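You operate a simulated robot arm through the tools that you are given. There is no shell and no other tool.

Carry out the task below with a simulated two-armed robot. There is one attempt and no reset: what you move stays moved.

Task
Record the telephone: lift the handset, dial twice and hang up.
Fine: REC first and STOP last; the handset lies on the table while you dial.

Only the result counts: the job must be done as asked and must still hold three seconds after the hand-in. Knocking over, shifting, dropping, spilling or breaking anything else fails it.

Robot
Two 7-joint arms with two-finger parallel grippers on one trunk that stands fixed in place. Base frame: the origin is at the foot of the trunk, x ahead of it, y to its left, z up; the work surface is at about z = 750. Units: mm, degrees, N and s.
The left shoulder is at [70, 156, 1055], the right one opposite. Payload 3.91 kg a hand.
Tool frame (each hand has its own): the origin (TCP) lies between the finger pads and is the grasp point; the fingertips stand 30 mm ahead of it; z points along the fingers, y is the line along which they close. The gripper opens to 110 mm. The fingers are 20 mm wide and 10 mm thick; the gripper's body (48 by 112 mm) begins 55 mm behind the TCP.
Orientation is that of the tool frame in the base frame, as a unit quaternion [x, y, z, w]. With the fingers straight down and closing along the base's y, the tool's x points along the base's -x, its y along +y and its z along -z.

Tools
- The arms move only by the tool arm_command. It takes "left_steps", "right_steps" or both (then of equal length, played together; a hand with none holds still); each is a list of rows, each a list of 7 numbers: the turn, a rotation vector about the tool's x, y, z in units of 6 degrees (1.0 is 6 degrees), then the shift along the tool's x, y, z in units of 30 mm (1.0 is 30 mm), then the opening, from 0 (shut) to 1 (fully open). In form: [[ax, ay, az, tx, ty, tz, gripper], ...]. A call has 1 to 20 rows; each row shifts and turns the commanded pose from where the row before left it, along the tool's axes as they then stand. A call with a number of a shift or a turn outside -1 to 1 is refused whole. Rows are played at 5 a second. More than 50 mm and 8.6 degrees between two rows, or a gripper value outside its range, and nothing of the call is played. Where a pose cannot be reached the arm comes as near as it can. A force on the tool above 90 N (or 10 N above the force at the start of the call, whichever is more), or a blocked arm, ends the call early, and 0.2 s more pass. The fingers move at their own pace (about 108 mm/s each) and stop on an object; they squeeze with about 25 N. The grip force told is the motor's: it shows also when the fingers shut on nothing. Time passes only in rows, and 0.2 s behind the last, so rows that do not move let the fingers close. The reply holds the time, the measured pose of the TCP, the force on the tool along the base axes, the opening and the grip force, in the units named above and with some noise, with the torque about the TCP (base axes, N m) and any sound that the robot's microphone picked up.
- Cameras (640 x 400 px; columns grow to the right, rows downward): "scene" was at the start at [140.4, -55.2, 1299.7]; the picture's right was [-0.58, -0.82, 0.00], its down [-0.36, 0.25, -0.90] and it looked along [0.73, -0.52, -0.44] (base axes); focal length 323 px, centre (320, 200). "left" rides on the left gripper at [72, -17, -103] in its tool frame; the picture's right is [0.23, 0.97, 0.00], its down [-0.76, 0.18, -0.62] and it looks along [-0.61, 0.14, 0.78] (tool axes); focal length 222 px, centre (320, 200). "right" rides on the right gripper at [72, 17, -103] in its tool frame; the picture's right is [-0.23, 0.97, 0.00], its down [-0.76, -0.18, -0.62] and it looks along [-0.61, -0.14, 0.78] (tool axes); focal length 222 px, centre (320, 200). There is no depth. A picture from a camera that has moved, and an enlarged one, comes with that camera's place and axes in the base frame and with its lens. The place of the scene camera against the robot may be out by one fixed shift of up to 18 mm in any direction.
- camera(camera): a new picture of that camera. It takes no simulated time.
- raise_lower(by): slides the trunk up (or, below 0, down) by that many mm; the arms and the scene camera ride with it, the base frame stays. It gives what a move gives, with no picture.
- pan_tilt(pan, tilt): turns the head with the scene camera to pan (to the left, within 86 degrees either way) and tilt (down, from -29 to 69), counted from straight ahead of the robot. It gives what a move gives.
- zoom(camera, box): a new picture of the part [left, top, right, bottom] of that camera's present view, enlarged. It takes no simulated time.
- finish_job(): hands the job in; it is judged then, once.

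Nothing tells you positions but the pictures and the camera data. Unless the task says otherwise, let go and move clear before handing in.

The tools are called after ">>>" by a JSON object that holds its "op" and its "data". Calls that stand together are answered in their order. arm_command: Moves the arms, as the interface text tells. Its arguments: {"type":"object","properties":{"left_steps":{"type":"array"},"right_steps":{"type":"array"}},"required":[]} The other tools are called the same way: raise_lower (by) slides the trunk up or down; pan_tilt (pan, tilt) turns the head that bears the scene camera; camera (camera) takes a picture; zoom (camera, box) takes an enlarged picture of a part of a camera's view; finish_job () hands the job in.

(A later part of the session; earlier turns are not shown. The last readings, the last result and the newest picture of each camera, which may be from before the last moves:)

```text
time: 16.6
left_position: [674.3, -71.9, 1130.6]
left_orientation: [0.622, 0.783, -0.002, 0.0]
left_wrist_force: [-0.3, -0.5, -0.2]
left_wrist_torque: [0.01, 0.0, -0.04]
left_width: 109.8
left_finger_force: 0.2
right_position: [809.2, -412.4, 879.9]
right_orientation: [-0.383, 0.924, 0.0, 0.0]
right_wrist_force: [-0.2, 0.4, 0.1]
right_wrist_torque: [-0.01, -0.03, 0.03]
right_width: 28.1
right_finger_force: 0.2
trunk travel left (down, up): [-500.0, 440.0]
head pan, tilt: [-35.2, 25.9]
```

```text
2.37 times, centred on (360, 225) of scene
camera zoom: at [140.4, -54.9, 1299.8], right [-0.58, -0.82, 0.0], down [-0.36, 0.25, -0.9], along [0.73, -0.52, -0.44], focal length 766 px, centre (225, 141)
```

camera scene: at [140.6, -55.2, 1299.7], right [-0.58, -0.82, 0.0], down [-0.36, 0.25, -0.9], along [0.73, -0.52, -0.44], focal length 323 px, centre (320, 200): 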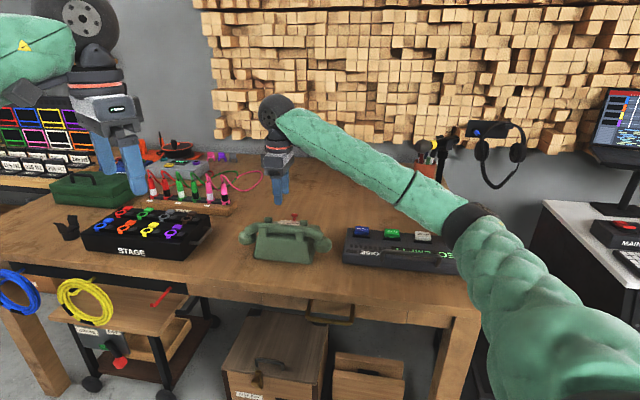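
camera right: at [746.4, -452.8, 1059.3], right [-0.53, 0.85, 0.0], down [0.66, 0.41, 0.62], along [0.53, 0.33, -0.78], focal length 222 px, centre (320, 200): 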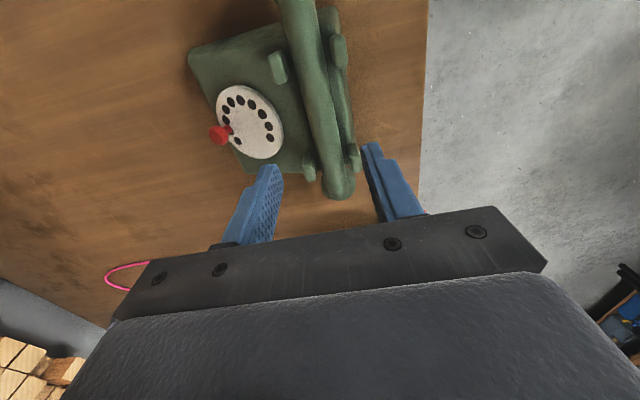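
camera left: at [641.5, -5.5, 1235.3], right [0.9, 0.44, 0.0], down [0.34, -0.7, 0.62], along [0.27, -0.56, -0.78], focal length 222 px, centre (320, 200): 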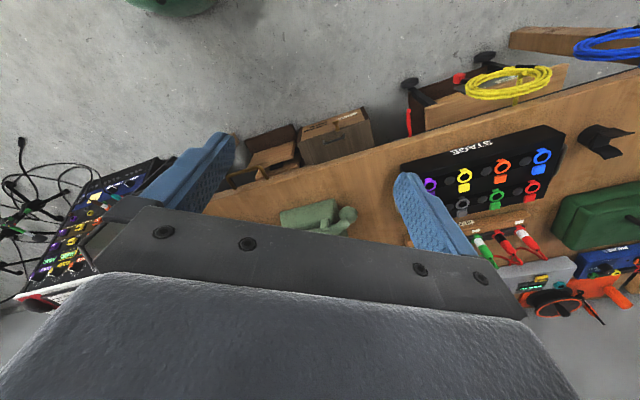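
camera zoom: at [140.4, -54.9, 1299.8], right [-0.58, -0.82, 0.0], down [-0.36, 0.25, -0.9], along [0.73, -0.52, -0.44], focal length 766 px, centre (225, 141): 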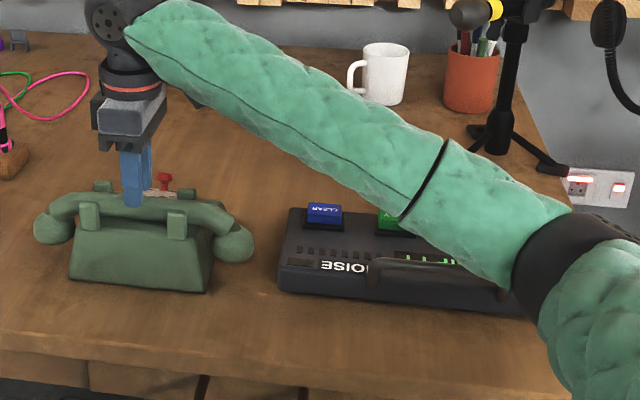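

The fingers slid up off the bar and the handset stayed in the cradle. I'll check the state before trying again.

>>> {"op": "zoom", "data": {"camera": "right", "box": [180, 50, 460, 250]}}

>>> {"op": "zoom", "data": {"camera": "scene", "box": [235, 190, 335, 270]}}

>>> {"op": "zoom", "data": {"camera": "left", "box": [260, 160, 400, 260]}}

```text
2.00 times, centred on (320, 150) of right
camera zoom: at [746.0, -452.6, 983.5], right [-0.53, 0.85, 0.0], down [0.66, 0.41, 0.62], along [0.53, 0.33, -0.78], focal length 444 px, centre (320, 300)
```

zoom: 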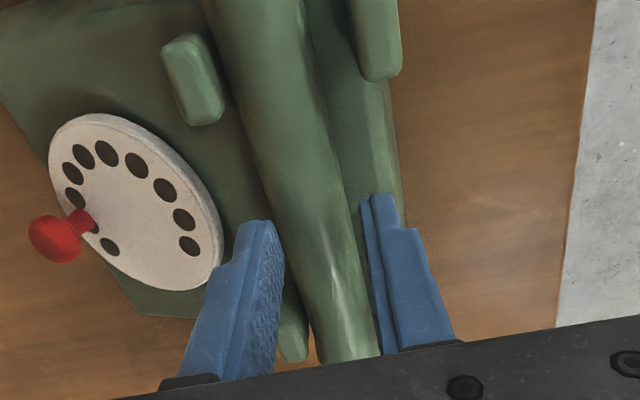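

```text
5.00 times, centred on (285, 230) of scene
camera zoom: at [140.4, -54.9, 1299.8], right [-0.58, -0.82, 0.0], down [-0.36, 0.25, -0.9], along [0.73, -0.52, -0.44], focal length 1616 px, centre (495, 50)
```

zoom: 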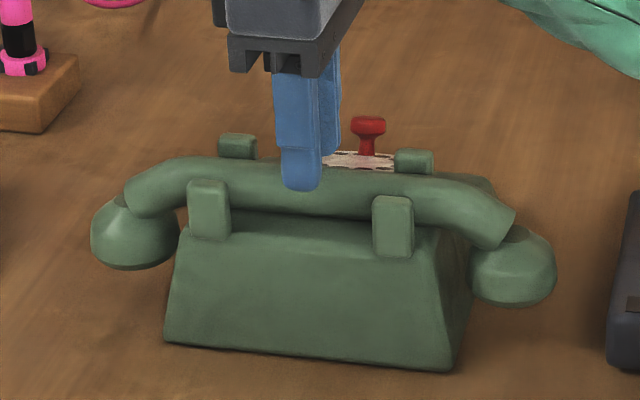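

```text
4.00 times, centred on (330, 210) of left
camera zoom: at [642.1, -3.7, 1235.0], right [0.9, 0.44, 0.0], down [0.35, -0.7, 0.62], along [0.27, -0.56, -0.78], focal length 888 px, centre (280, 160)
```

zoom: 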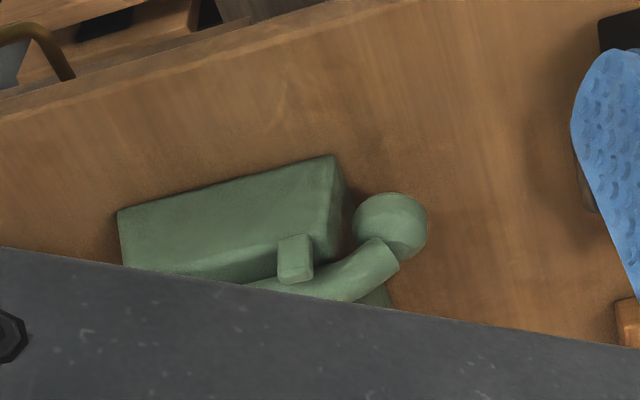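

The bar axis is near z ≈ 836, so the rounded fingertips gripped too high. I'll reopen, go about 7 mm deeper in small steps, and grip again.

>>> {"op": "arm_command", "data": {"right_steps": [[0, 0, 0, 0, 0, 0, 0.4], [0, 0, 0, 0, 0, 0, 0.45], [0, 0, 0, 0, 0, 0.4, 0.45], [0, 0, 0, 0, 0, 0.3, 0.45], [0, 0, 0, 0, 0, 0.1, 0.45], [0, 0, 0, 0, 0, 0.08, 0.45]]}}

>>> {"op": "zoom", "data": {"camera": "scene", "box": [235, 190, 335, 270]}}

```text
time: 18.0
left_position: [674.5, -71.4, 1130.8]
left_orientation: [0.622, 0.783, -0.001, 0.0]
left_wrist_force: [0.7, -0.6, -0.5]
left_wrist_torque: [0.0, -0.01, 0.02]
left_width: 109.9
left_finger_force: 0.1
right_position: [808.8, -413.9, 853.5]
right_orientation: [-0.382, 0.924, 0.0, 0.0]
right_wrist_force: [-0.1, -0.1, -0.8]
right_wrist_torque: [0.01, -0.03, 0.0]
right_width: 49.5
right_finger_force: 0.1
trunk travel left (down, up): [-500.0, 440.0]
head pan, tilt: [-35.2, 25.9]
```

```text
5.00 times, centred on (285, 230) of scene
camera zoom: at [140.7, -55.2, 1299.7], right [-0.58, -0.82, 0.0], down [-0.36, 0.25, -0.9], along [0.73, -0.52, -0.44], focal length 1616 px, centre (495, 50)
```

zoom: 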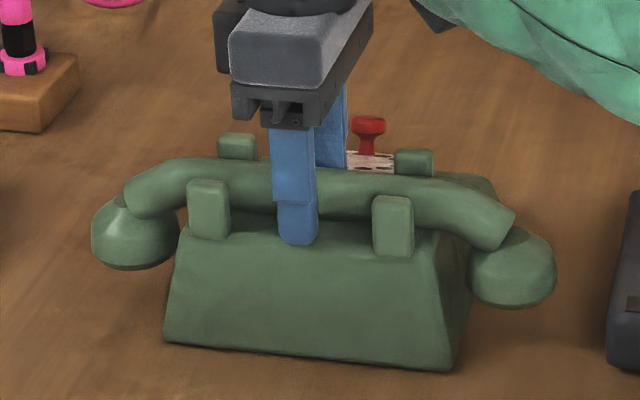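

>>> {"op": "arm_command", "data": {"right_steps": [[0, 0, 0, 0, 0, 0.07, 0.45]]}}

```text
time: 18.4
left_position: [674.0, -72.5, 1131.4]
left_orientation: [0.622, 0.783, -0.002, 0.0]
left_wrist_force: [-0.1, -0.6, 0.9]
left_wrist_torque: [0.0, 0.01, 0.02]
left_width: 110.0
left_finger_force: 0.2
right_position: [807.3, -412.8, 852.9]
right_orientation: [-0.382, 0.924, 0.0, 0.001]
right_wrist_force: [-0.8, 0.1, 0.7]
right_wrist_torque: [-0.01, -0.02, -0.03]
right_width: 49.4
right_finger_force: 0.7
trunk travel left (down, up): [-500.0, 440.0]
head pan, tilt: [-35.2, 25.9]
```

The fingers are a little lower now, still with no contact force. I'll go 3 mm further, one small step at a time.

>>> {"op": "arm_command", "data": {"right_steps": [[0, 0, 0, 0, 0, 0.05, 0.45], [0, 0, 0, 0, 0, 0.05, 0.45]]}}

>>> {"op": "zoom", "data": {"camera": "right", "box": [180, 50, 460, 250]}}

>>> {"op": "zoom", "data": {"camera": "scene", "box": [255, 200, 315, 250]}}

```text
time: 19.0
left_position: [673.3, -70.6, 1132.6]
left_orientation: [0.622, 0.783, -0.001, 0.0]
left_wrist_force: [-0.1, -0.6, 0.2]
left_wrist_torque: [0.01, 0.02, -0.01]
left_width: 110.2
left_finger_force: 0.0
right_position: [808.3, -412.2, 852.2]
right_orientation: [-0.382, 0.924, 0.0, 0.001]
right_wrist_force: [0.5, 0.0, 20.6]
right_wrist_torque: [0.32, 0.37, 0.15]
right_width: 49.0
right_finger_force: 0.0
trunk travel left (down, up): [-500.0, 440.0]
head pan, tilt: [-35.2, 25.9]
```

```text
2.00 times, centred on (320, 150) of right
camera zoom: at [745.0, -452.6, 954.3], right [-0.53, 0.85, 0.0], down [0.66, 0.41, 0.63], along [0.53, 0.33, -0.78], focal length 444 px, centre (320, 300)
```

zoom: 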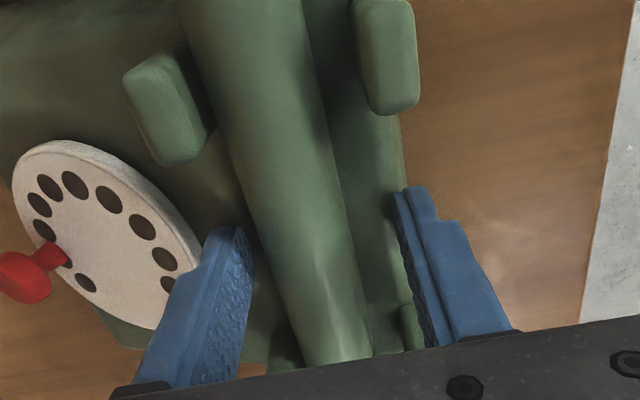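

```text
8.00 times, centred on (285, 225) of scene
camera zoom: at [139.2, -54.4, 1300.3], right [-0.58, -0.82, 0.0], down [-0.36, 0.25, -0.9], along [0.74, -0.52, -0.44], focal length 2586 px, centre (600, 0)
```

zoom: 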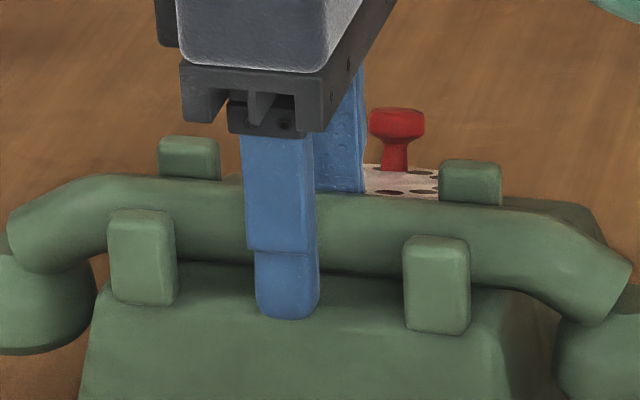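

I touched the body top (20 N) at TCP z = 852. I'll back off about 1 mm and close here, which is well below the bar's axis.

>>> {"op": "arm_command", "data": {"right_steps": [[0, 0, 0, 0, 0, -0.08, 0.45], [0, 0, 0, 0, 0, 0, 0.35], [0, 0, 0, 0, 0, 0, 0.28], [0, 0, 0, 0, 0, 0, 0.1], [0, 0, 0, 0, 0, 0, 0], [0, 0, 0, 0, 0, 0, 0]]}}

>>> {"op": "zoom", "data": {"camera": "scene", "box": [235, 190, 335, 270]}}

>>> {"op": "zoom", "data": {"camera": "right", "box": [180, 50, 460, 250]}}

```text
time: 20.4
left_position: [674.1, -70.9, 1130.3]
left_orientation: [0.621, 0.784, -0.001, 0.0]
left_wrist_force: [-0.5, 0.0, 0.1]
left_wrist_torque: [-0.03, -0.02, 0.0]
left_width: 109.9
left_finger_force: 0.1
right_position: [807.7, -413.8, 852.1]
right_orientation: [-0.383, 0.924, 0.0, 0.0]
right_wrist_force: [-4.2, 2.2, 9.2]
right_wrist_torque: [0.17, 0.1, 0.02]
right_width: 27.8
right_finger_force: 25.0
trunk travel left (down, up): [-500.0, 440.0]
head pan, tilt: [-35.2, 25.9]
```

```text
5.00 times, centred on (285, 230) of scene
camera zoom: at [139.6, -54.6, 1299.8], right [-0.58, -0.82, 0.0], down [-0.36, 0.25, -0.9], along [0.74, -0.52, -0.44], focal length 1616 px, centre (495, 50)
```

zoom: 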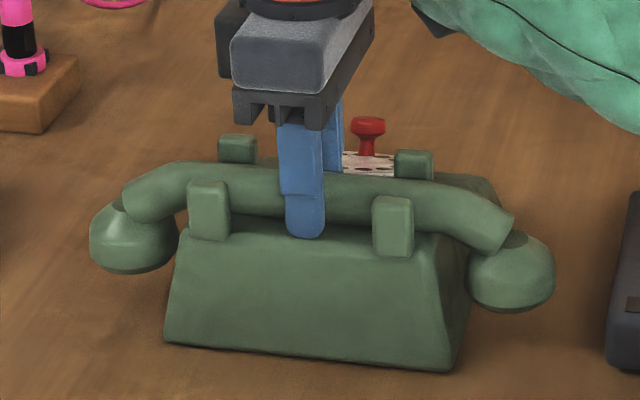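

```text
2.00 times, centred on (320, 150) of right
camera zoom: at [745.6, -452.8, 954.5], right [-0.53, 0.85, 0.0], down [0.66, 0.41, 0.62], along [0.53, 0.33, -0.78], focal length 444 px, centre (320, 300)
```

zoom: 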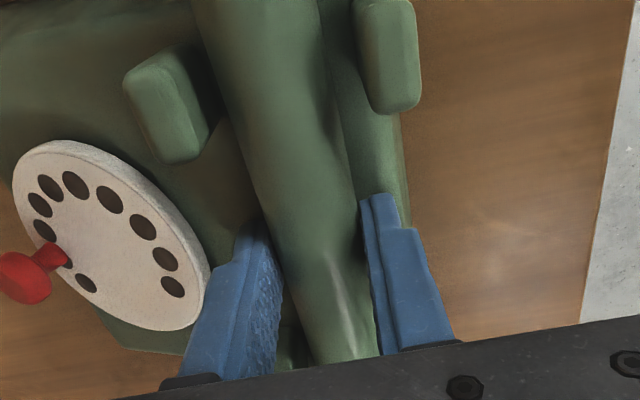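

Gripped again, with a little downward load left over. I'll lift a few mm and check that the grip holds.

>>> {"op": "arm_command", "data": {"right_steps": [[0, 0, 0, 0, 0, -0.05, 0], [0, 0, 0, 0, 0, -0.05, 0], [0, 0, 0, 0, 0, -0.05, 0]]}}

>>> {"op": "zoom", "data": {"camera": "scene", "box": [235, 190, 335, 270]}}

```text
time: 21.2
left_position: [673.7, -71.7, 1132.1]
left_orientation: [0.622, 0.783, -0.001, 0.0]
left_wrist_force: [-0.1, -0.6, -0.3]
left_wrist_torque: [0.01, 0.0, -0.02]
left_width: 110.2
left_finger_force: 0.0
right_position: [809.3, -414.1, 856.5]
right_orientation: [-0.382, 0.924, 0.0, -0.001]
right_wrist_force: [0.1, 0.6, -2.4]
right_wrist_torque: [0.03, -0.02, 0.01]
right_width: 27.6
right_finger_force: 25.3
trunk travel left (down, up): [-500.0, 440.0]
head pan, tilt: [-35.2, 25.9]
```

```text
5.00 times, centred on (285, 230) of scene
camera zoom: at [140.8, -55.3, 1299.7], right [-0.58, -0.82, 0.0], down [-0.36, 0.25, -0.9], along [0.73, -0.52, -0.44], focal length 1616 px, centre (495, 50)
```

zoom: 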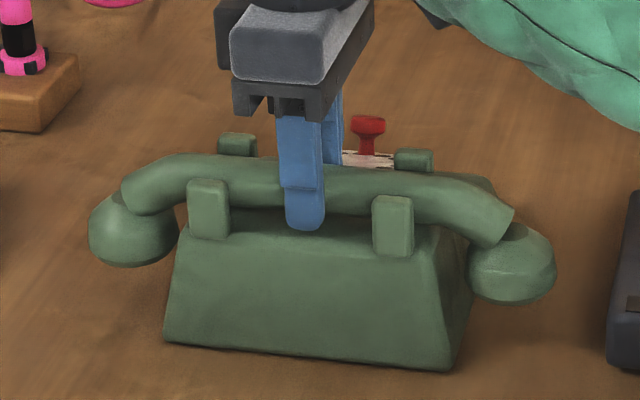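

The handset is rising with the fingers (about 2.4 N of weight, grip 25 N). I'll keep lifting at a moderate pace.

>>> {"op": "arm_command", "data": {"right_steps": [[0, 0, 0, 0, 0, -0.1, 0], [0, 0, 0, 0, 0, -0.2, 0], [0, 0, 0, 0, 0, -0.25, 0], [0, 0, 0, 0, 0, -0.25, 0]]}}

>>> {"op": "zoom", "data": {"camera": "scene", "box": [225, 170, 495, 280]}}

```text
time: 22.2
left_position: [674.7, -71.9, 1131.3]
left_orientation: [0.622, 0.783, -0.001, 0.0]
left_wrist_force: [-0.2, 0.2, 1.1]
left_wrist_torque: [0.01, -0.02, -0.01]
left_width: 110.0
left_finger_force: 0.0
right_position: [809.1, -413.0, 878.6]
right_orientation: [-0.382, 0.924, 0.0, 0.0]
right_wrist_force: [-0.7, -0.4, -1.7]
right_wrist_torque: [-0.03, 0.02, 0.01]
right_width: 27.7
right_finger_force: 24.8
trunk travel left (down, up): [-500.0, 440.0]
head pan, tilt: [-35.2, 25.9]
```

```text
2.37 times, centred on (360, 225) of scene
camera zoom: at [140.6, -55.2, 1299.7], right [-0.58, -0.82, 0.0], down [-0.36, 0.25, -0.9], along [0.73, -0.52, -0.44], focal length 766 px, centre (225, 141)
```

zoom: 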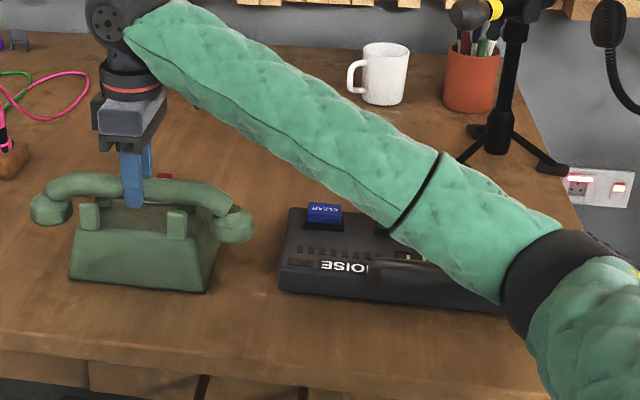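

The handset is clear of the cradle. I'll lift it above the prongs, shift it toward the near table edge, and start lowering.

>>> {"op": "arm_command", "data": {"right_steps": [[0, 0, 0, 0, 0, -0.4, 0], [0, 0, 0, 0, 0, -0.5, 0], [0, 0, 0, 0, 0, -0.5, 0], [0, 0, 0, 0, 0, -0.3, 0], [0, 0, 0, 0, 0.3, 0, 0], [0, 0, 0, 0, 0.5, 0, 0], [0, 0, 0, 0, 0.5, 0, 0], [0, 0, 0, 0, 0.5, 0, 0], [0, 0, 0, 0, 0.5, 0, 0], [0, 0, 0, 0, 0.43, 0, 0], [0, 0, 0, 0, 0, 0.3, 0], [0, 0, 0, 0, 0, 0.5, 0], [0, 0, 0, 0, 0, 0.5, 0]]}}

>>> {"op": "camera", "data": {"camera": "right"}}

>>> {"op": "zoom", "data": {"camera": "scene", "box": [195, 150, 495, 310]}}

>>> {"op": "zoom", "data": {"camera": "left", "box": [200, 120, 440, 260]}}

```text
time: 25.0
left_position: [675.4, -71.4, 1131.1]
left_orientation: [0.621, 0.783, -0.002, 0.0]
left_wrist_force: [-0.3, -0.1, -0.2]
left_wrist_torque: [0.0, 0.01, 0.01]
left_width: 109.9
left_finger_force: 0.0
right_position: [752.2, -353.5, 891.7]
right_orientation: [-0.382, 0.924, 0.0, -0.001]
right_wrist_force: [0.1, 0.7, -2.5]
right_wrist_torque: [-0.02, 0.03, -0.04]
right_width: 27.9
right_finger_force: 25.3
trunk travel left (down, up): [-500.0, 440.0]
head pan, tilt: [-35.2, 25.9]
```

```text
taken
camera right: at [689.6, -395.1, 994.5], right [-0.53, 0.85, 0.0], down [0.67, 0.41, 0.62], along [0.53, 0.33, -0.78], focal length 222 px, centre (320, 200)
```

right: 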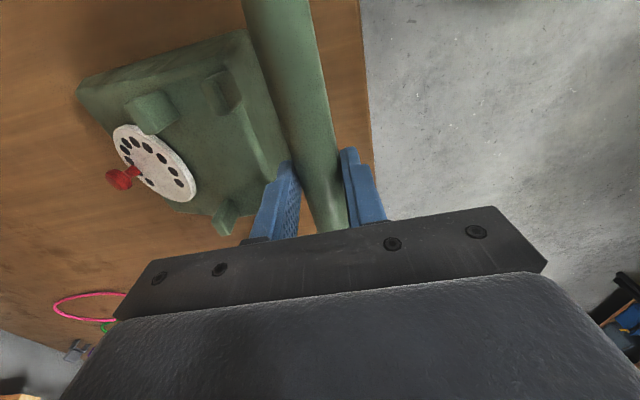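

```text
2.13 times, centred on (345, 230) of scene
camera zoom: at [141.0, -55.4, 1299.7], right [-0.58, -0.82, 0.0], down [-0.36, 0.25, -0.9], along [0.73, -0.52, -0.44], focal length 690 px, centre (267, 136)
```

zoom: 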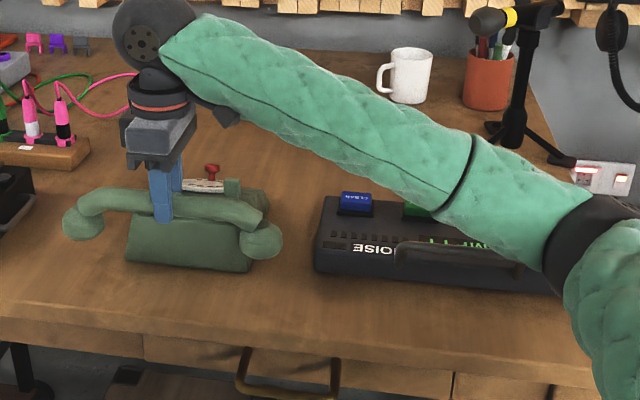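

```text
2.67 times, centred on (320, 190) of left
camera zoom: at [642.7, -4.2, 1234.6], right [0.9, 0.44, 0.0], down [0.35, -0.7, 0.62], along [0.27, -0.56, -0.78], focal length 592 px, centre (320, 227)
```

zoom: 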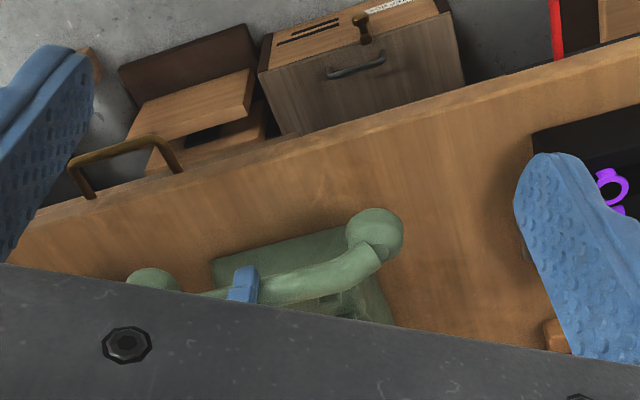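

The handset is held midway between the phone's back and the table edge. I'll lower it further, then feel for the table.

>>> {"op": "arm_command", "data": {"right_steps": [[0, 0, 0, 0, 0, 0.5, 0], [0, 0, 0, 0, 0, 0.5, 0], [0, 0, 0, 0, 0, 0.4, 0], [0, 0, 0, 0, 0, 0.3, 0]]}}

>>> {"op": "zoom", "data": {"camera": "scene", "box": [215, 200, 345, 290]}}

>>> {"op": "zoom", "data": {"camera": "left", "box": [240, 150, 400, 250]}}

```text
time: 26.0
left_position: [676.4, -71.5, 1131.7]
left_orientation: [0.622, 0.783, -0.001, 0.0]
left_wrist_force: [0.3, -0.1, 0.4]
left_wrist_torque: [-0.02, 0.03, 0.04]
left_width: 110.1
left_finger_force: 0.1
right_position: [751.8, -354.3, 840.8]
right_orientation: [-0.382, 0.924, 0.0, 0.0]
right_wrist_force: [0.3, 0.1, -1.4]
right_wrist_torque: [0.0, 0.02, -0.01]
right_width: 28.0
right_finger_force: 25.2
trunk travel left (down, up): [-500.0, 440.0]
head pan, tilt: [-35.2, 25.9]
```

```text
4.44 times, centred on (280, 245) of scene
camera zoom: at [140.8, -55.2, 1299.7], right [-0.58, -0.82, 0.0], down [-0.36, 0.25, -0.9], along [0.73, -0.52, -0.44], focal length 1437 px, centre (498, 0)
```

zoom: 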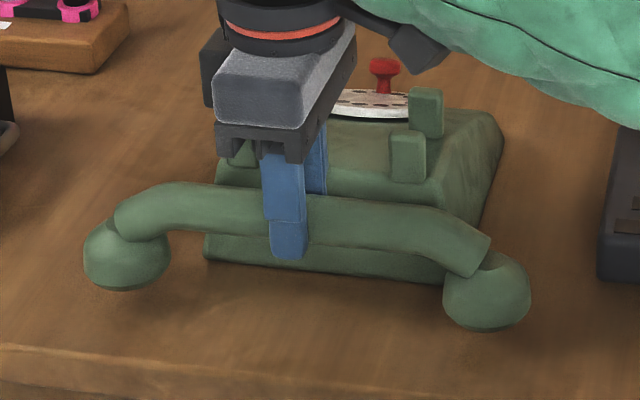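

```text
4.00 times, centred on (320, 200) of left
camera zoom: at [642.5, -4.0, 1234.8], right [0.9, 0.44, 0.0], down [0.35, -0.7, 0.62], along [0.27, -0.56, -0.78], focal length 888 px, centre (320, 200)
```

zoom: 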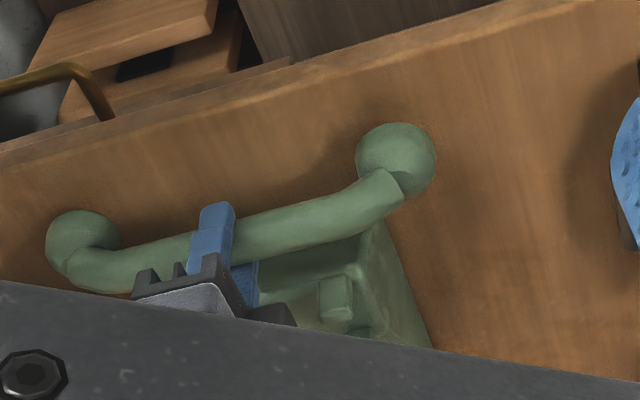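

The cups are now a little above the table. I'll lower in 3 mm steps, watching the force.

>>> {"op": "arm_command", "data": {"right_steps": [[0, 0, 0, 0, 0, 0.1, 0], [0, 0, 0, 0, 0, 0.1, 0], [0, 0, 0, 0, 0, 0.1, 0]]}}

```text
time: 26.8
left_position: [674.8, -71.5, 1130.6]
left_orientation: [0.622, 0.783, -0.002, 0.0]
left_wrist_force: [0.3, 0.5, 0.0]
left_wrist_torque: [0.01, 0.0, -0.04]
left_width: 110.0
left_finger_force: 0.0
right_position: [751.3, -356.0, 831.2]
right_orientation: [-0.382, 0.924, 0.002, -0.001]
right_wrist_force: [0.5, -0.5, -2.0]
right_wrist_torque: [0.01, -0.02, -0.01]
right_width: 27.9
right_finger_force: 24.6
trunk travel left (down, up): [-500.0, 440.0]
head pan, tilt: [-35.2, 25.9]
```

No contact yet. Continuing down in small steps.

>>> {"op": "arm_command", "data": {"right_steps": [[0, 0, 0, 0, 0, 0.08, 0], [0, 0, 0, 0, 0, 0.08, 0]]}}

>>> {"op": "zoom", "data": {"camera": "scene", "box": [215, 200, 345, 290]}}

```text
time: 27.4
left_position: [674.0, -70.8, 1131.1]
left_orientation: [0.622, 0.783, -0.001, 0.0]
left_wrist_force: [-0.1, -0.1, 0.9]
left_wrist_torque: [0.01, -0.01, 0.03]
left_width: 110.0
left_finger_force: 0.1
right_position: [751.6, -355.0, 826.9]
right_orientation: [-0.381, 0.924, -0.001, 0.0]
right_wrist_force: [-0.2, 0.5, -1.3]
right_wrist_torque: [0.01, 0.0, 0.01]
right_width: 27.7
right_finger_force: 25.2
trunk travel left (down, up): [-500.0, 440.0]
head pan, tilt: [-35.2, 25.9]
```

```text
4.44 times, centred on (280, 245) of scene
camera zoom: at [140.7, -55.2, 1299.7], right [-0.58, -0.82, 0.0], down [-0.36, 0.25, -0.9], along [0.73, -0.52, -0.44], focal length 1437 px, centre (498, 0)
```

zoom: 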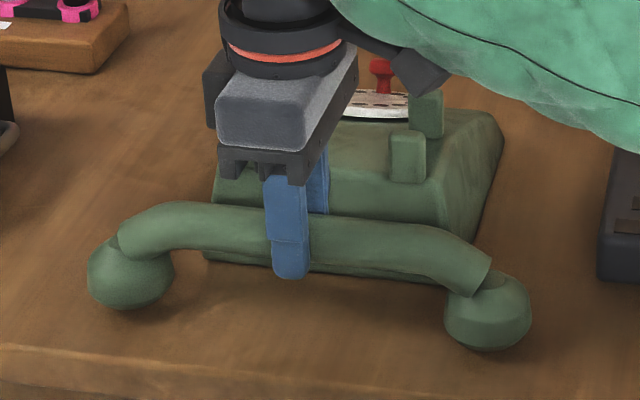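

>>> {"op": "arm_command", "data": {"right_steps": [[0, 0, 0, 0, 0, 0.07, 0], [0, 0, 0, 0, 0, 0.07, 0]]}}

```text
time: 28.0
left_position: [674.5, -71.8, 1131.1]
left_orientation: [0.622, 0.783, -0.001, -0.001]
left_wrist_force: [-0.3, 0.5, 1.0]
left_wrist_torque: [0.02, 0.01, 0.02]
left_width: 110.0
left_finger_force: 0.2
right_position: [752.5, -355.8, 823.4]
right_orientation: [-0.382, 0.924, -0.001, 0.001]
right_wrist_force: [-0.1, 0.0, -1.6]
right_wrist_torque: [0.01, -0.01, 0.01]
right_width: 27.8
right_finger_force: 24.2
trunk travel left (down, up): [-500.0, 440.0]
head pan, tilt: [-35.2, 25.9]
```

Still hanging free. I'll keep going in about 2 mm steps.

>>> {"op": "arm_command", "data": {"right_steps": [[0, 0, 0, 0, 0, 0.07, 0], [0, 0, 0, 0, 0, 0.07, 0]]}}

>>> {"op": "zoom", "data": {"camera": "scene", "box": [215, 200, 345, 290]}}

```text
time: 28.6
left_position: [675.0, -71.1, 1131.0]
left_orientation: [0.622, 0.783, -0.001, 0.0]
left_wrist_force: [-0.2, -0.3, -0.3]
left_wrist_torque: [-0.01, -0.02, 0.0]
left_width: 109.9
left_finger_force: 0.2
right_position: [752.3, -354.9, 818.7]
right_orientation: [-0.383, 0.924, 0.0, 0.0]
right_wrist_force: [-0.5, 0.2, -1.8]
right_wrist_torque: [-0.01, 0.01, -0.02]
right_width: 27.8
right_finger_force: 25.3
trunk travel left (down, up): [-500.0, 440.0]
head pan, tilt: [-35.2, 25.9]
```

```text
4.44 times, centred on (280, 245) of scene
camera zoom: at [140.7, -55.2, 1299.7], right [-0.58, -0.82, 0.0], down [-0.36, 0.25, -0.9], along [0.73, -0.52, -0.44], focal length 1437 px, centre (498, 0)
```

zoom: 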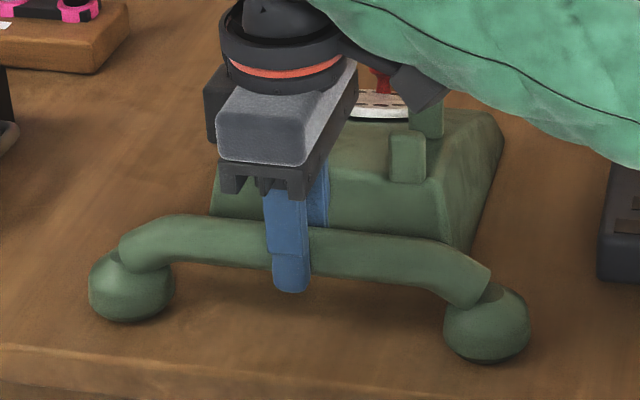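

>>> {"op": "arm_command", "data": {"right_steps": [[0, 0, 0, 0, 0, 0.06, 0], [0, 0, 0, 0, 0, 0.06, 0]]}}

```text
time: 29.2
left_position: [674.2, -72.4, 1131.4]
left_orientation: [0.621, 0.783, -0.001, 0.0]
left_wrist_force: [-0.7, 0.6, -0.2]
left_wrist_torque: [0.03, 0.01, -0.02]
left_width: 109.9
left_finger_force: 0.0
right_position: [751.1, -355.0, 816.8]
right_orientation: [-0.382, 0.924, 0.0, 0.001]
right_wrist_force: [-0.1, -2.7, 8.1]
right_wrist_torque: [-0.5, 0.51, 0.1]
right_width: 27.5
right_finger_force: 25.2
trunk travel left (down, up): [-500.0, 440.0]
head pan, tilt: [-35.2, 25.9]
```

The first cup has touched the table: 8 N, with a torque pointing to the right-hand cup. I'll lower slightly more so the other cup settles too.

>>> {"op": "arm_command", "data": {"right_steps": [[0, 0, 0, 0, 0, 0.05, 0]]}}

>>> {"op": "zoom", "data": {"camera": "scene", "box": [215, 200, 345, 290]}}

>>> {"op": "zoom", "data": {"camera": "left", "box": [240, 150, 400, 250]}}

```text
time: 29.6
left_position: [673.6, -71.9, 1131.2]
left_orientation: [0.621, 0.784, -0.001, 0.0]
left_wrist_force: [0.6, 0.6, 0.6]
left_wrist_torque: [0.0, -0.02, -0.04]
left_width: 109.9
left_finger_force: 0.0
right_position: [750.8, -354.9, 816.4]
right_orientation: [-0.382, 0.924, -0.001, 0.001]
right_wrist_force: [2.4, -3.9, 19.7]
right_wrist_torque: [-0.03, -0.01, 0.03]
right_width: 27.6
right_finger_force: 25.2
trunk travel left (down, up): [-500.0, 440.0]
head pan, tilt: [-35.2, 25.9]
```

```text
4.44 times, centred on (280, 245) of scene
camera zoom: at [139.2, -54.8, 1300.2], right [-0.58, -0.82, 0.0], down [-0.36, 0.25, -0.9], along [0.74, -0.52, -0.44], focal length 1437 px, centre (498, 0)
```

zoom: 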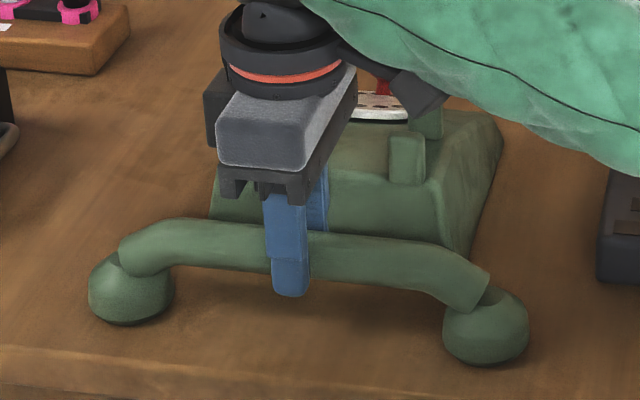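

```text
4.00 times, centred on (320, 200) of left
camera zoom: at [641.0, -3.6, 1235.9], right [0.9, 0.44, 0.0], down [0.35, -0.7, 0.62], along [0.27, -0.56, -0.78], focal length 888 px, centre (320, 200)
```

zoom: 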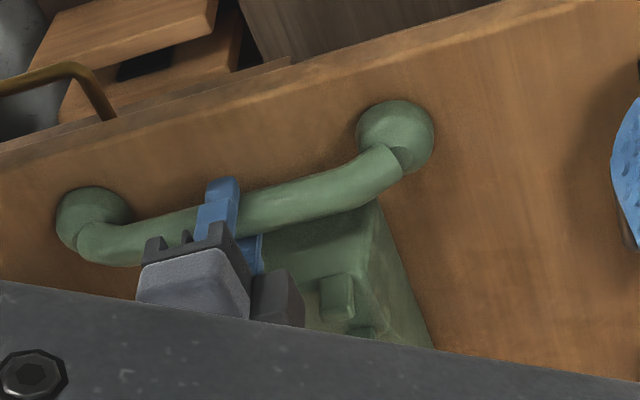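

Both cups are on the table now, with the torque gone. I'll ease the pressure, open gently and rise.

>>> {"op": "arm_command", "data": {"right_steps": [[0, 0, 0, 0, 0, -0.04, 0], [0, 0, 0, 0, 0, 0, 0.27], [0, 0, 0, 0, 0, 0, 0.3], [0, 0, 0, 0, 0, 0, 0.36], [0, 0, 0, 0, 0, 0, 0.45], [0, 0, 0, 0, 0, 0, 0.5]]}}

>>> {"op": "zoom", "data": {"camera": "scene", "box": [215, 200, 345, 290]}}

>>> {"op": "zoom", "data": {"camera": "right", "box": [180, 0, 460, 250]}}

```text
time: 31.0
left_position: [675.0, -71.1, 1130.6]
left_orientation: [0.621, 0.784, 0.0, 0.0]
left_wrist_force: [0.0, 0.3, -0.7]
left_wrist_torque: [0.02, -0.02, -0.02]
left_width: 110.1
left_finger_force: 0.1
right_position: [750.5, -354.9, 814.6]
right_orientation: [-0.382, 0.924, 0.0, 0.001]
right_wrist_force: [-0.1, 0.6, -0.2]
right_wrist_torque: [0.0, -0.01, 0.03]
right_width: 55.0
right_finger_force: 0.1
trunk travel left (down, up): [-500.0, 440.0]
head pan, tilt: [-35.2, 25.9]
```

```text
4.44 times, centred on (280, 245) of scene
camera zoom: at [140.6, -55.1, 1299.7], right [-0.58, -0.82, 0.0], down [-0.36, 0.25, -0.9], along [0.73, -0.52, -0.44], focal length 1437 px, centre (498, 0)
```

zoom: 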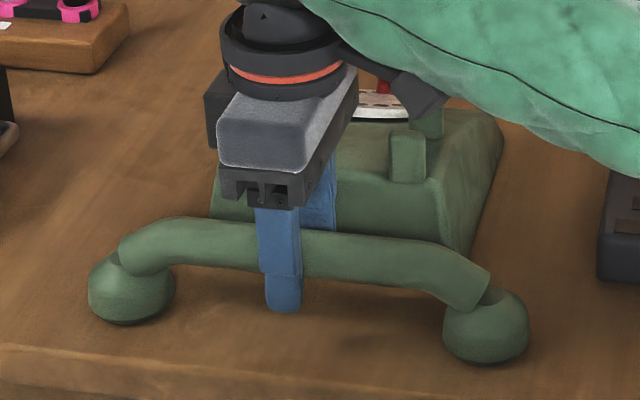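

```text
1.60 times, centred on (320, 125) of right
camera zoom: at [688.9, -395.1, 917.5], right [-0.53, 0.85, 0.0], down [0.66, 0.41, 0.62], along [0.53, 0.33, -0.78], focal length 355 px, centre (320, 320)
```

zoom: 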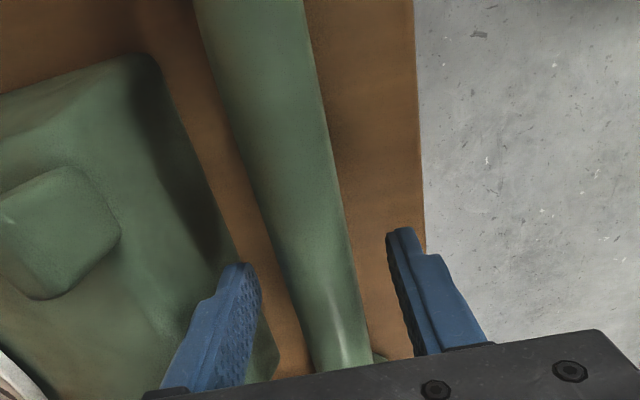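

The handset stands on the table and nothing was heard. Next I'll rise clear and turn the wrist so the closing axis lies along the phone's long axis, ready to grip the dial knob.

>>> {"op": "arm_command", "data": {"right_steps": [[0, 0, 0, 0, 0, -0.3, 0.5], [0, 0, 0, 0, 0, -0.7, 0.5], [0, 0, 0, 0, 0, -0.9, 0.5], [0, 0, 0, 0, 0, -0.9, 0.5], [0, 0, 0, 0, 0, -0.9, 0.5], [0, 0, 0, 0, 0, -0.9, 0.5], [0, 0, 1, 0, 0, 0, 0.5], [0, 0, 1, 0, 0, 0, 0.5], [0, 0, 1, 0, 0, 0, 0.5], [0, 0, 1, 0, 0, 0, 0.5], [0, 0, 1, 0, 0, 0, 0.5], [0, 0, 1, 0, 0, 0, 0.5], [0, 0, 1, 0, 0, 0, 0.5], [0, 0, 1, 0, 0, 0, 0.5]]}}

>>> {"op": "zoom", "data": {"camera": "right", "box": [100, 0, 500, 250]}}

>>> {"op": "zoom", "data": {"camera": "scene", "box": [195, 150, 495, 310]}}

```text
time: 34.0
left_position: [675.7, -71.4, 1131.3]
left_orientation: [0.622, 0.783, -0.001, 0.0]
left_wrist_force: [0.7, -0.4, -0.4]
left_wrist_torque: [-0.05, 0.01, -0.01]
left_width: 110.0
left_finger_force: 0.0
right_position: [752.0, -355.5, 952.5]
right_orientation: [0.027, 1.0, 0.0, 0.0]
right_wrist_force: [0.6, 0.5, -0.4]
right_wrist_torque: [0.02, -0.01, -0.01]
right_width: 54.8
right_finger_force: 0.0
trunk travel left (down, up): [-500.0, 440.0]
head pan, tilt: [-35.2, 25.9]
```

```text
1.60 times, centred on (300, 125) of right
camera zoom: at [680.1, -335.3, 1055.3], right [0.28, 0.96, 0.0], down [0.75, -0.22, 0.62], along [0.6, -0.17, -0.78], focal length 355 px, centre (352, 320)
```

zoom: 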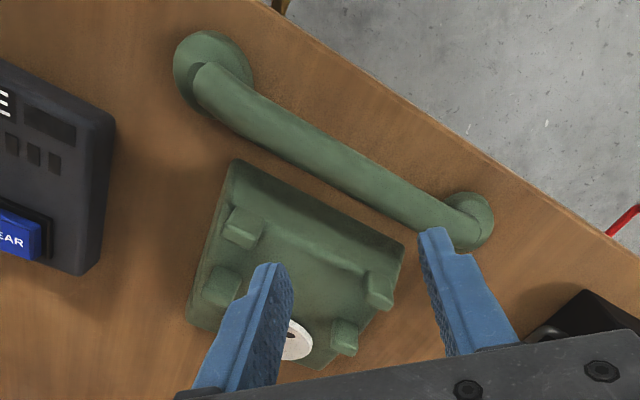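

```text
2.13 times, centred on (345, 230) of scene
camera zoom: at [140.6, -55.2, 1299.7], right [-0.58, -0.82, 0.0], down [-0.36, 0.25, -0.9], along [0.73, -0.52, -0.44], focal length 690 px, centre (267, 136)
```

zoom: 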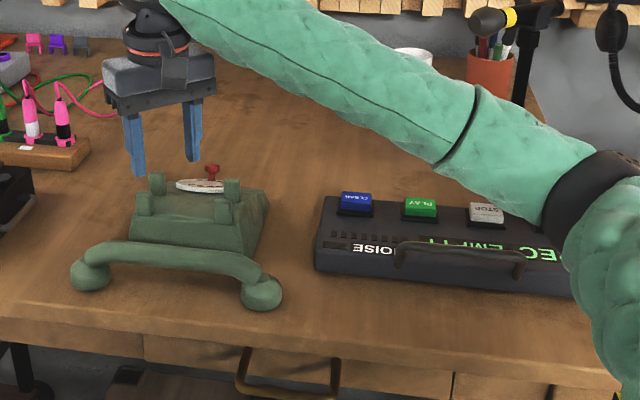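

The handset is safely on the table near the edge. I'll finish turning the wrist, then lean the fingers outward about 20° for reach.

>>> {"op": "arm_command", "data": {"right_steps": [[0, 0, 1, 0, 0, 0, 0.5], [0, 0, 1, 0, 0, 0, 0.5], [0, 0, 1, 0, 0, 0, 0.5], [0, 0, 1, 0, 0, 0, 0.5], [0, 0, 1, 0, 0, 0, 0.5], [0, 0, 1, 0, 0, 0, 0.5], [0, 0, 1, 0, 0, 0, 0.5], [0, -0.833, 0, 0, 0, 0, 0.5], [0, -0.833, 0, 0, 0, 0, 0.5], [0, -0.833, 0, 0, 0, 0, 0.5], [0, -0.833, 0, 0, 0, 0, 0.5]]}}

>>> {"op": "camera", "data": {"camera": "right"}}

>>> {"op": "camera", "data": {"camera": "scene"}}

```text
time: 36.4
left_position: [674.3, -71.7, 1130.8]
left_orientation: [0.623, 0.783, -0.001, 0.0]
left_wrist_force: [0.3, 0.1, 0.5]
left_wrist_torque: [0.01, -0.02, 0.02]
left_width: 110.3
left_finger_force: 0.1
right_position: [751.9, -354.4, 952.0]
right_orientation: [0.378, 0.909, -0.067, 0.16]
right_wrist_force: [0.0, -0.2, 0.0]
right_wrist_torque: [0.02, -0.01, 0.03]
right_width: 55.0
right_finger_force: 0.0
trunk travel left (down, up): [-500.0, 440.0]
head pan, tilt: [-35.2, 25.9]
```

```text
taken
camera right: at [691.1, -270.4, 1024.2], right [0.84, 0.54, 0.08], down [0.23, -0.48, 0.85], along [0.49, -0.69, -0.53], focal length 222 px, centre (320, 200)
```

right: 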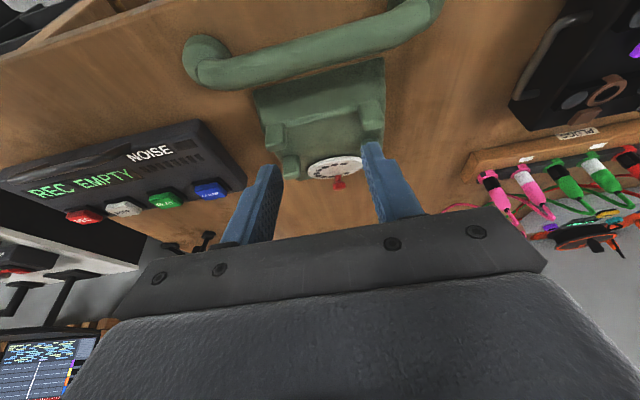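

```text
taken
camera scene: at [140.6, -55.1, 1299.8], right [-0.58, -0.82, 0.0], down [-0.36, 0.25, -0.9], along [0.73, -0.52, -0.44], focal length 323 px, centre (320, 200)
```

scene: 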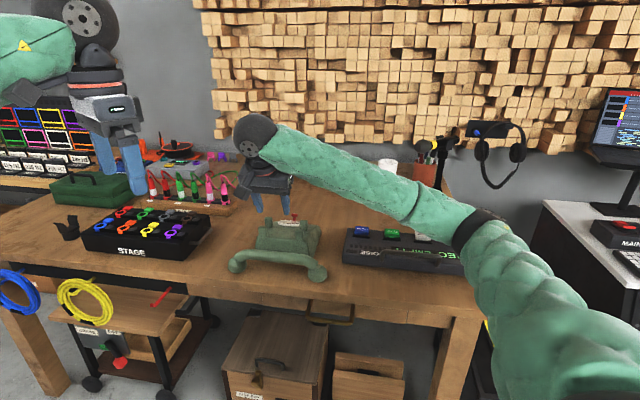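

The camera now faces the dial, and the recorder still shows REC. I'll zoom in on the dial.

>>> {"op": "zoom", "data": {"camera": "right", "box": [230, 90, 430, 215]}}

>>> {"op": "zoom", "data": {"camera": "right", "box": [295, 140, 375, 200]}}

>>> {"op": "zoom", "data": {"camera": "right", "box": [0, 100, 250, 240]}}

```text
3.20 times, centred on (330, 152) of right
camera zoom: at [691.1, -270.4, 1024.2], right [0.84, 0.54, 0.08], down [0.23, -0.48, 0.85], along [0.49, -0.69, -0.53], focal length 711 px, centre (288, 352)
```

zoom: 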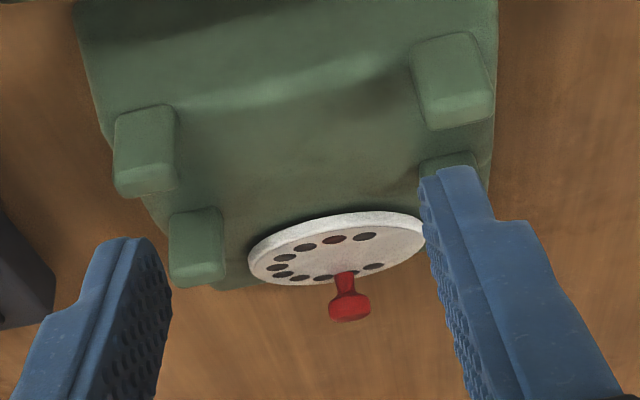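

```text
6.67 times, centred on (335, 170) of right
camera zoom: at [691.1, -270.4, 1024.2], right [0.84, 0.54, 0.08], down [0.23, -0.48, 0.85], along [0.49, -0.69, -0.53], focal length 1481 px, centre (220, 400)
```

zoom: 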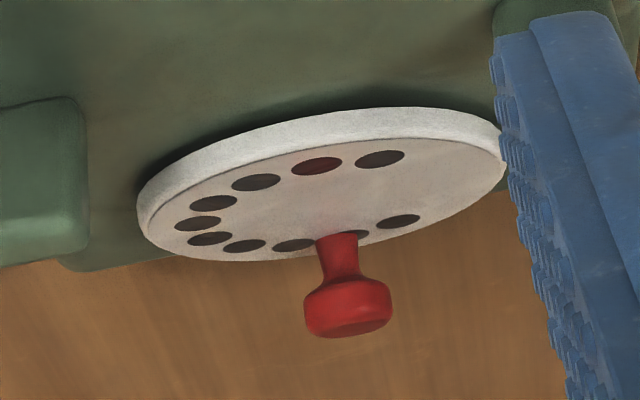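

```text
2.56 times, centred on (125, 170) of right
camera zoom: at [691.1, -270.4, 1024.2], right [0.84, 0.54, 0.08], down [0.23, -0.48, 0.85], along [0.49, -0.69, -0.53], focal length 569 px, centre (819, 277)
```

zoom: 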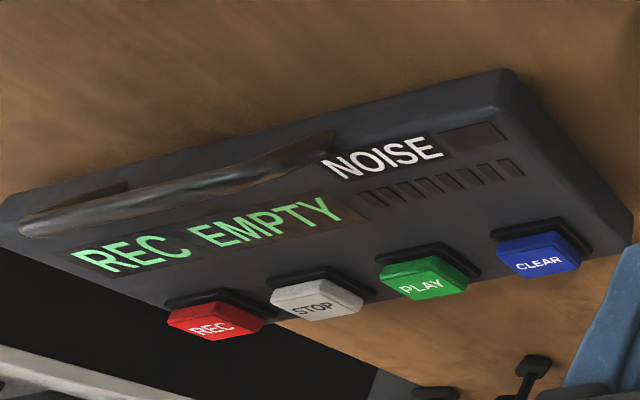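

The knob head is at about (899, -502.5, 808), agreeing with my earlier estimate. I'll move over the dial to a pre-grasp point about 60 mm above the knob along the finger direction.

>>> {"op": "arm_command", "data": {"right_steps": [[0, 0, 0, -0.818, 0, 0.7045, 0.5], [0, 0, 0, -0.818, 0, 0.7045, 0.5], [0, 0, 0, -0.818, 0, 0.7045, 0.5], [0, 0, 0, -0.818, 0, 0.7045, 0.5], [0, 0, 0, -0.818, 0, 0.7045, 0.5], [0, 0, 0, -0.818, 0, 0.7045, 0.5]]}}

>>> {"op": "camera", "data": {"camera": "right"}}

>>> {"op": "zoom", "data": {"camera": "scene", "box": [215, 130, 375, 290]}}

```text
time: 37.8
left_position: [676.0, -73.3, 1131.2]
left_orientation: [0.622, 0.783, -0.001, 0.001]
left_wrist_force: [-0.3, 1.2, -0.9]
left_wrist_torque: [-0.02, 0.02, 0.01]
left_width: 109.8
left_finger_force: 0.1
right_position: [880.5, -484.1, 884.4]
right_orientation: [0.377, 0.91, -0.067, 0.159]
right_wrist_force: [0.8, -0.4, 0.1]
right_wrist_torque: [-0.02, 0.0, 0.03]
right_width: 55.1
right_finger_force: 0.1
trunk travel left (down, up): [-500.0, 440.0]
head pan, tilt: [-35.2, 25.9]
```

```text
taken
camera right: at [820.2, -399.5, 955.4], right [0.84, 0.54, 0.08], down [0.23, -0.48, 0.85], along [0.49, -0.69, -0.53], focal length 222 px, centre (320, 200)
```

right: 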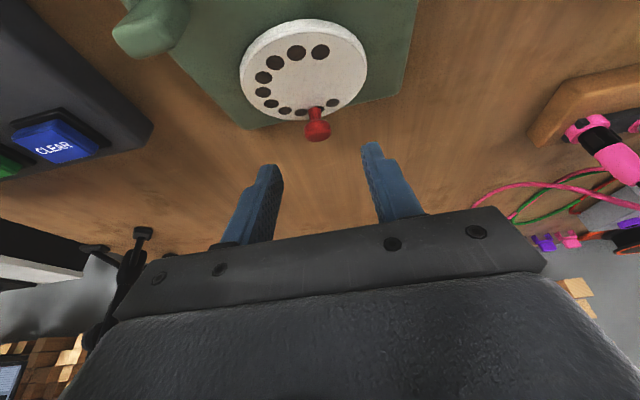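

```text
2.50 times, centred on (295, 210) of scene
camera zoom: at [141.1, -55.4, 1299.6], right [-0.58, -0.82, 0.0], down [-0.36, 0.25, -0.9], along [0.73, -0.52, -0.44], focal length 808 px, centre (382, 175)
```

zoom: 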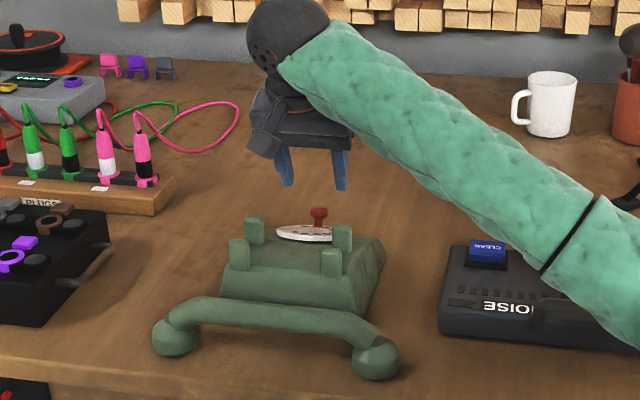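

The pre-grasp pose was reached. I'll zoom in once more to refine the knob's position.

>>> {"op": "zoom", "data": {"camera": "right", "box": [220, 0, 420, 170]}}

```text
2.35 times, centred on (320, 85) of right
camera zoom: at [820.2, -399.5, 955.4], right [0.84, 0.54, 0.08], down [0.23, -0.48, 0.85], along [0.49, -0.69, -0.53], focal length 523 px, centre (320, 471)
```

zoom: 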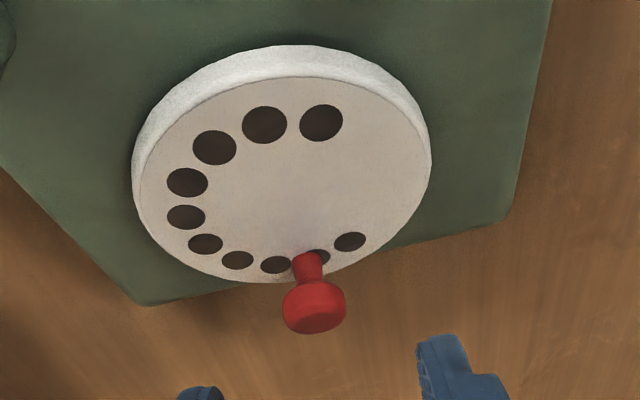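

The dial view confirms the knob sits between holes 8 and 9 with its head near (897, -501.6, 808). I'll descend along the finger axis so the open fingers straddle it, about 10 mm past its centre.

>>> {"op": "arm_command", "data": {"right_steps": [[0, 0, 0, 0.04, -0.02, 0.6, 0.5], [0, 0, 0, 0.04, 0, 0.6, 0.5], [0, 0, 0, 0.03, 0, 0.45, 0.5], [0, 0, 0, 0, 0, 0.2, 0.5]]}}

>>> {"op": "camera", "data": {"camera": "right"}}

>>> {"op": "zoom", "data": {"camera": "right", "box": [240, 60, 400, 220]}}

>>> {"op": "zoom", "data": {"camera": "scene", "box": [245, 170, 345, 260]}}

```text
time: 38.8
left_position: [668.9, -65.4, 1137.0]
left_orientation: [0.621, 0.783, -0.002, 0.004]
left_wrist_force: [-0.7, -0.6, -0.3]
left_wrist_torque: [-0.02, -0.02, 0.0]
left_width: 109.8
left_finger_force: 0.1
right_position: [884.2, -493.5, 845.1]
right_orientation: [0.378, 0.908, -0.068, 0.165]
right_wrist_force: [-0.3, -0.3, 0.5]
right_wrist_torque: [-0.01, -0.03, 0.01]
right_width: 55.1
right_finger_force: 0.1
trunk travel left (down, up): [-500.0, 440.0]
head pan, tilt: [-35.2, 25.9]
```

```text
taken
camera right: at [824.7, -408.1, 914.9], right [0.84, 0.54, 0.08], down [0.22, -0.48, 0.85], along [0.49, -0.7, -0.52], focal length 222 px, centre (320, 200)
```

right: 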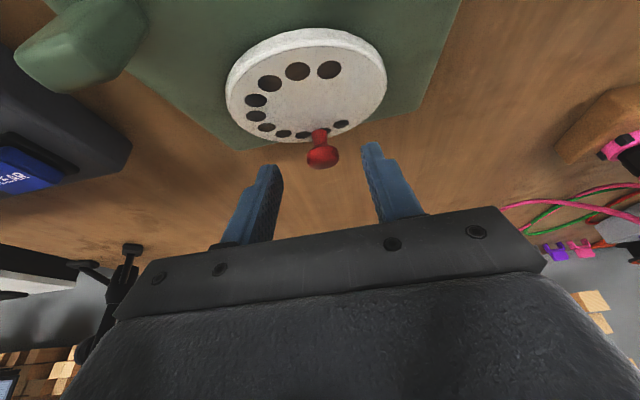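

```text
2.50 times, centred on (320, 140) of right
camera zoom: at [824.7, -408.1, 914.9], right [0.84, 0.54, 0.08], down [0.22, -0.48, 0.85], along [0.49, -0.7, -0.52], focal length 555 px, centre (320, 350)
```

zoom: 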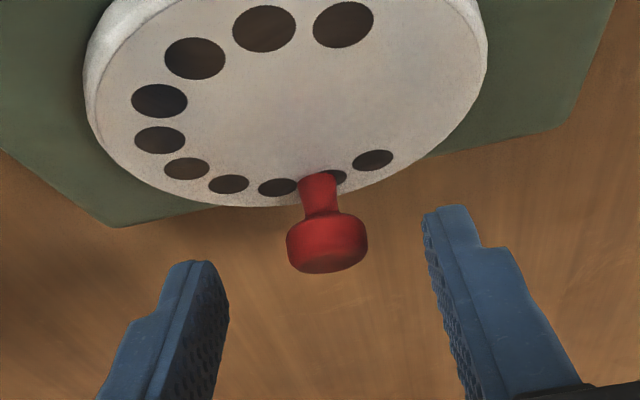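

```text
4.44 times, centred on (295, 215) of scene
camera zoom: at [134.0, -47.6, 1302.7], right [-0.58, -0.82, 0.0], down [-0.35, 0.25, -0.9], along [0.74, -0.52, -0.43], focal length 1437 px, centre (431, 133)
```

zoom: 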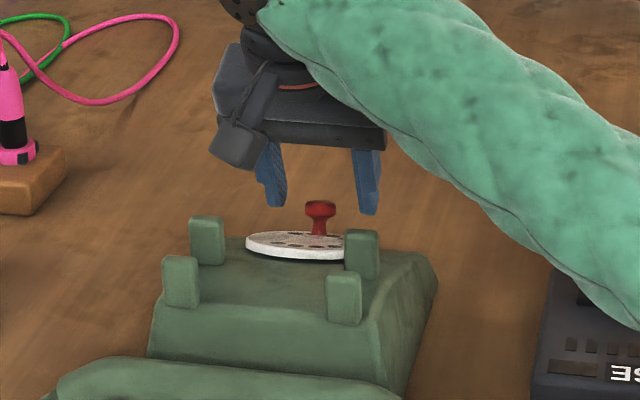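

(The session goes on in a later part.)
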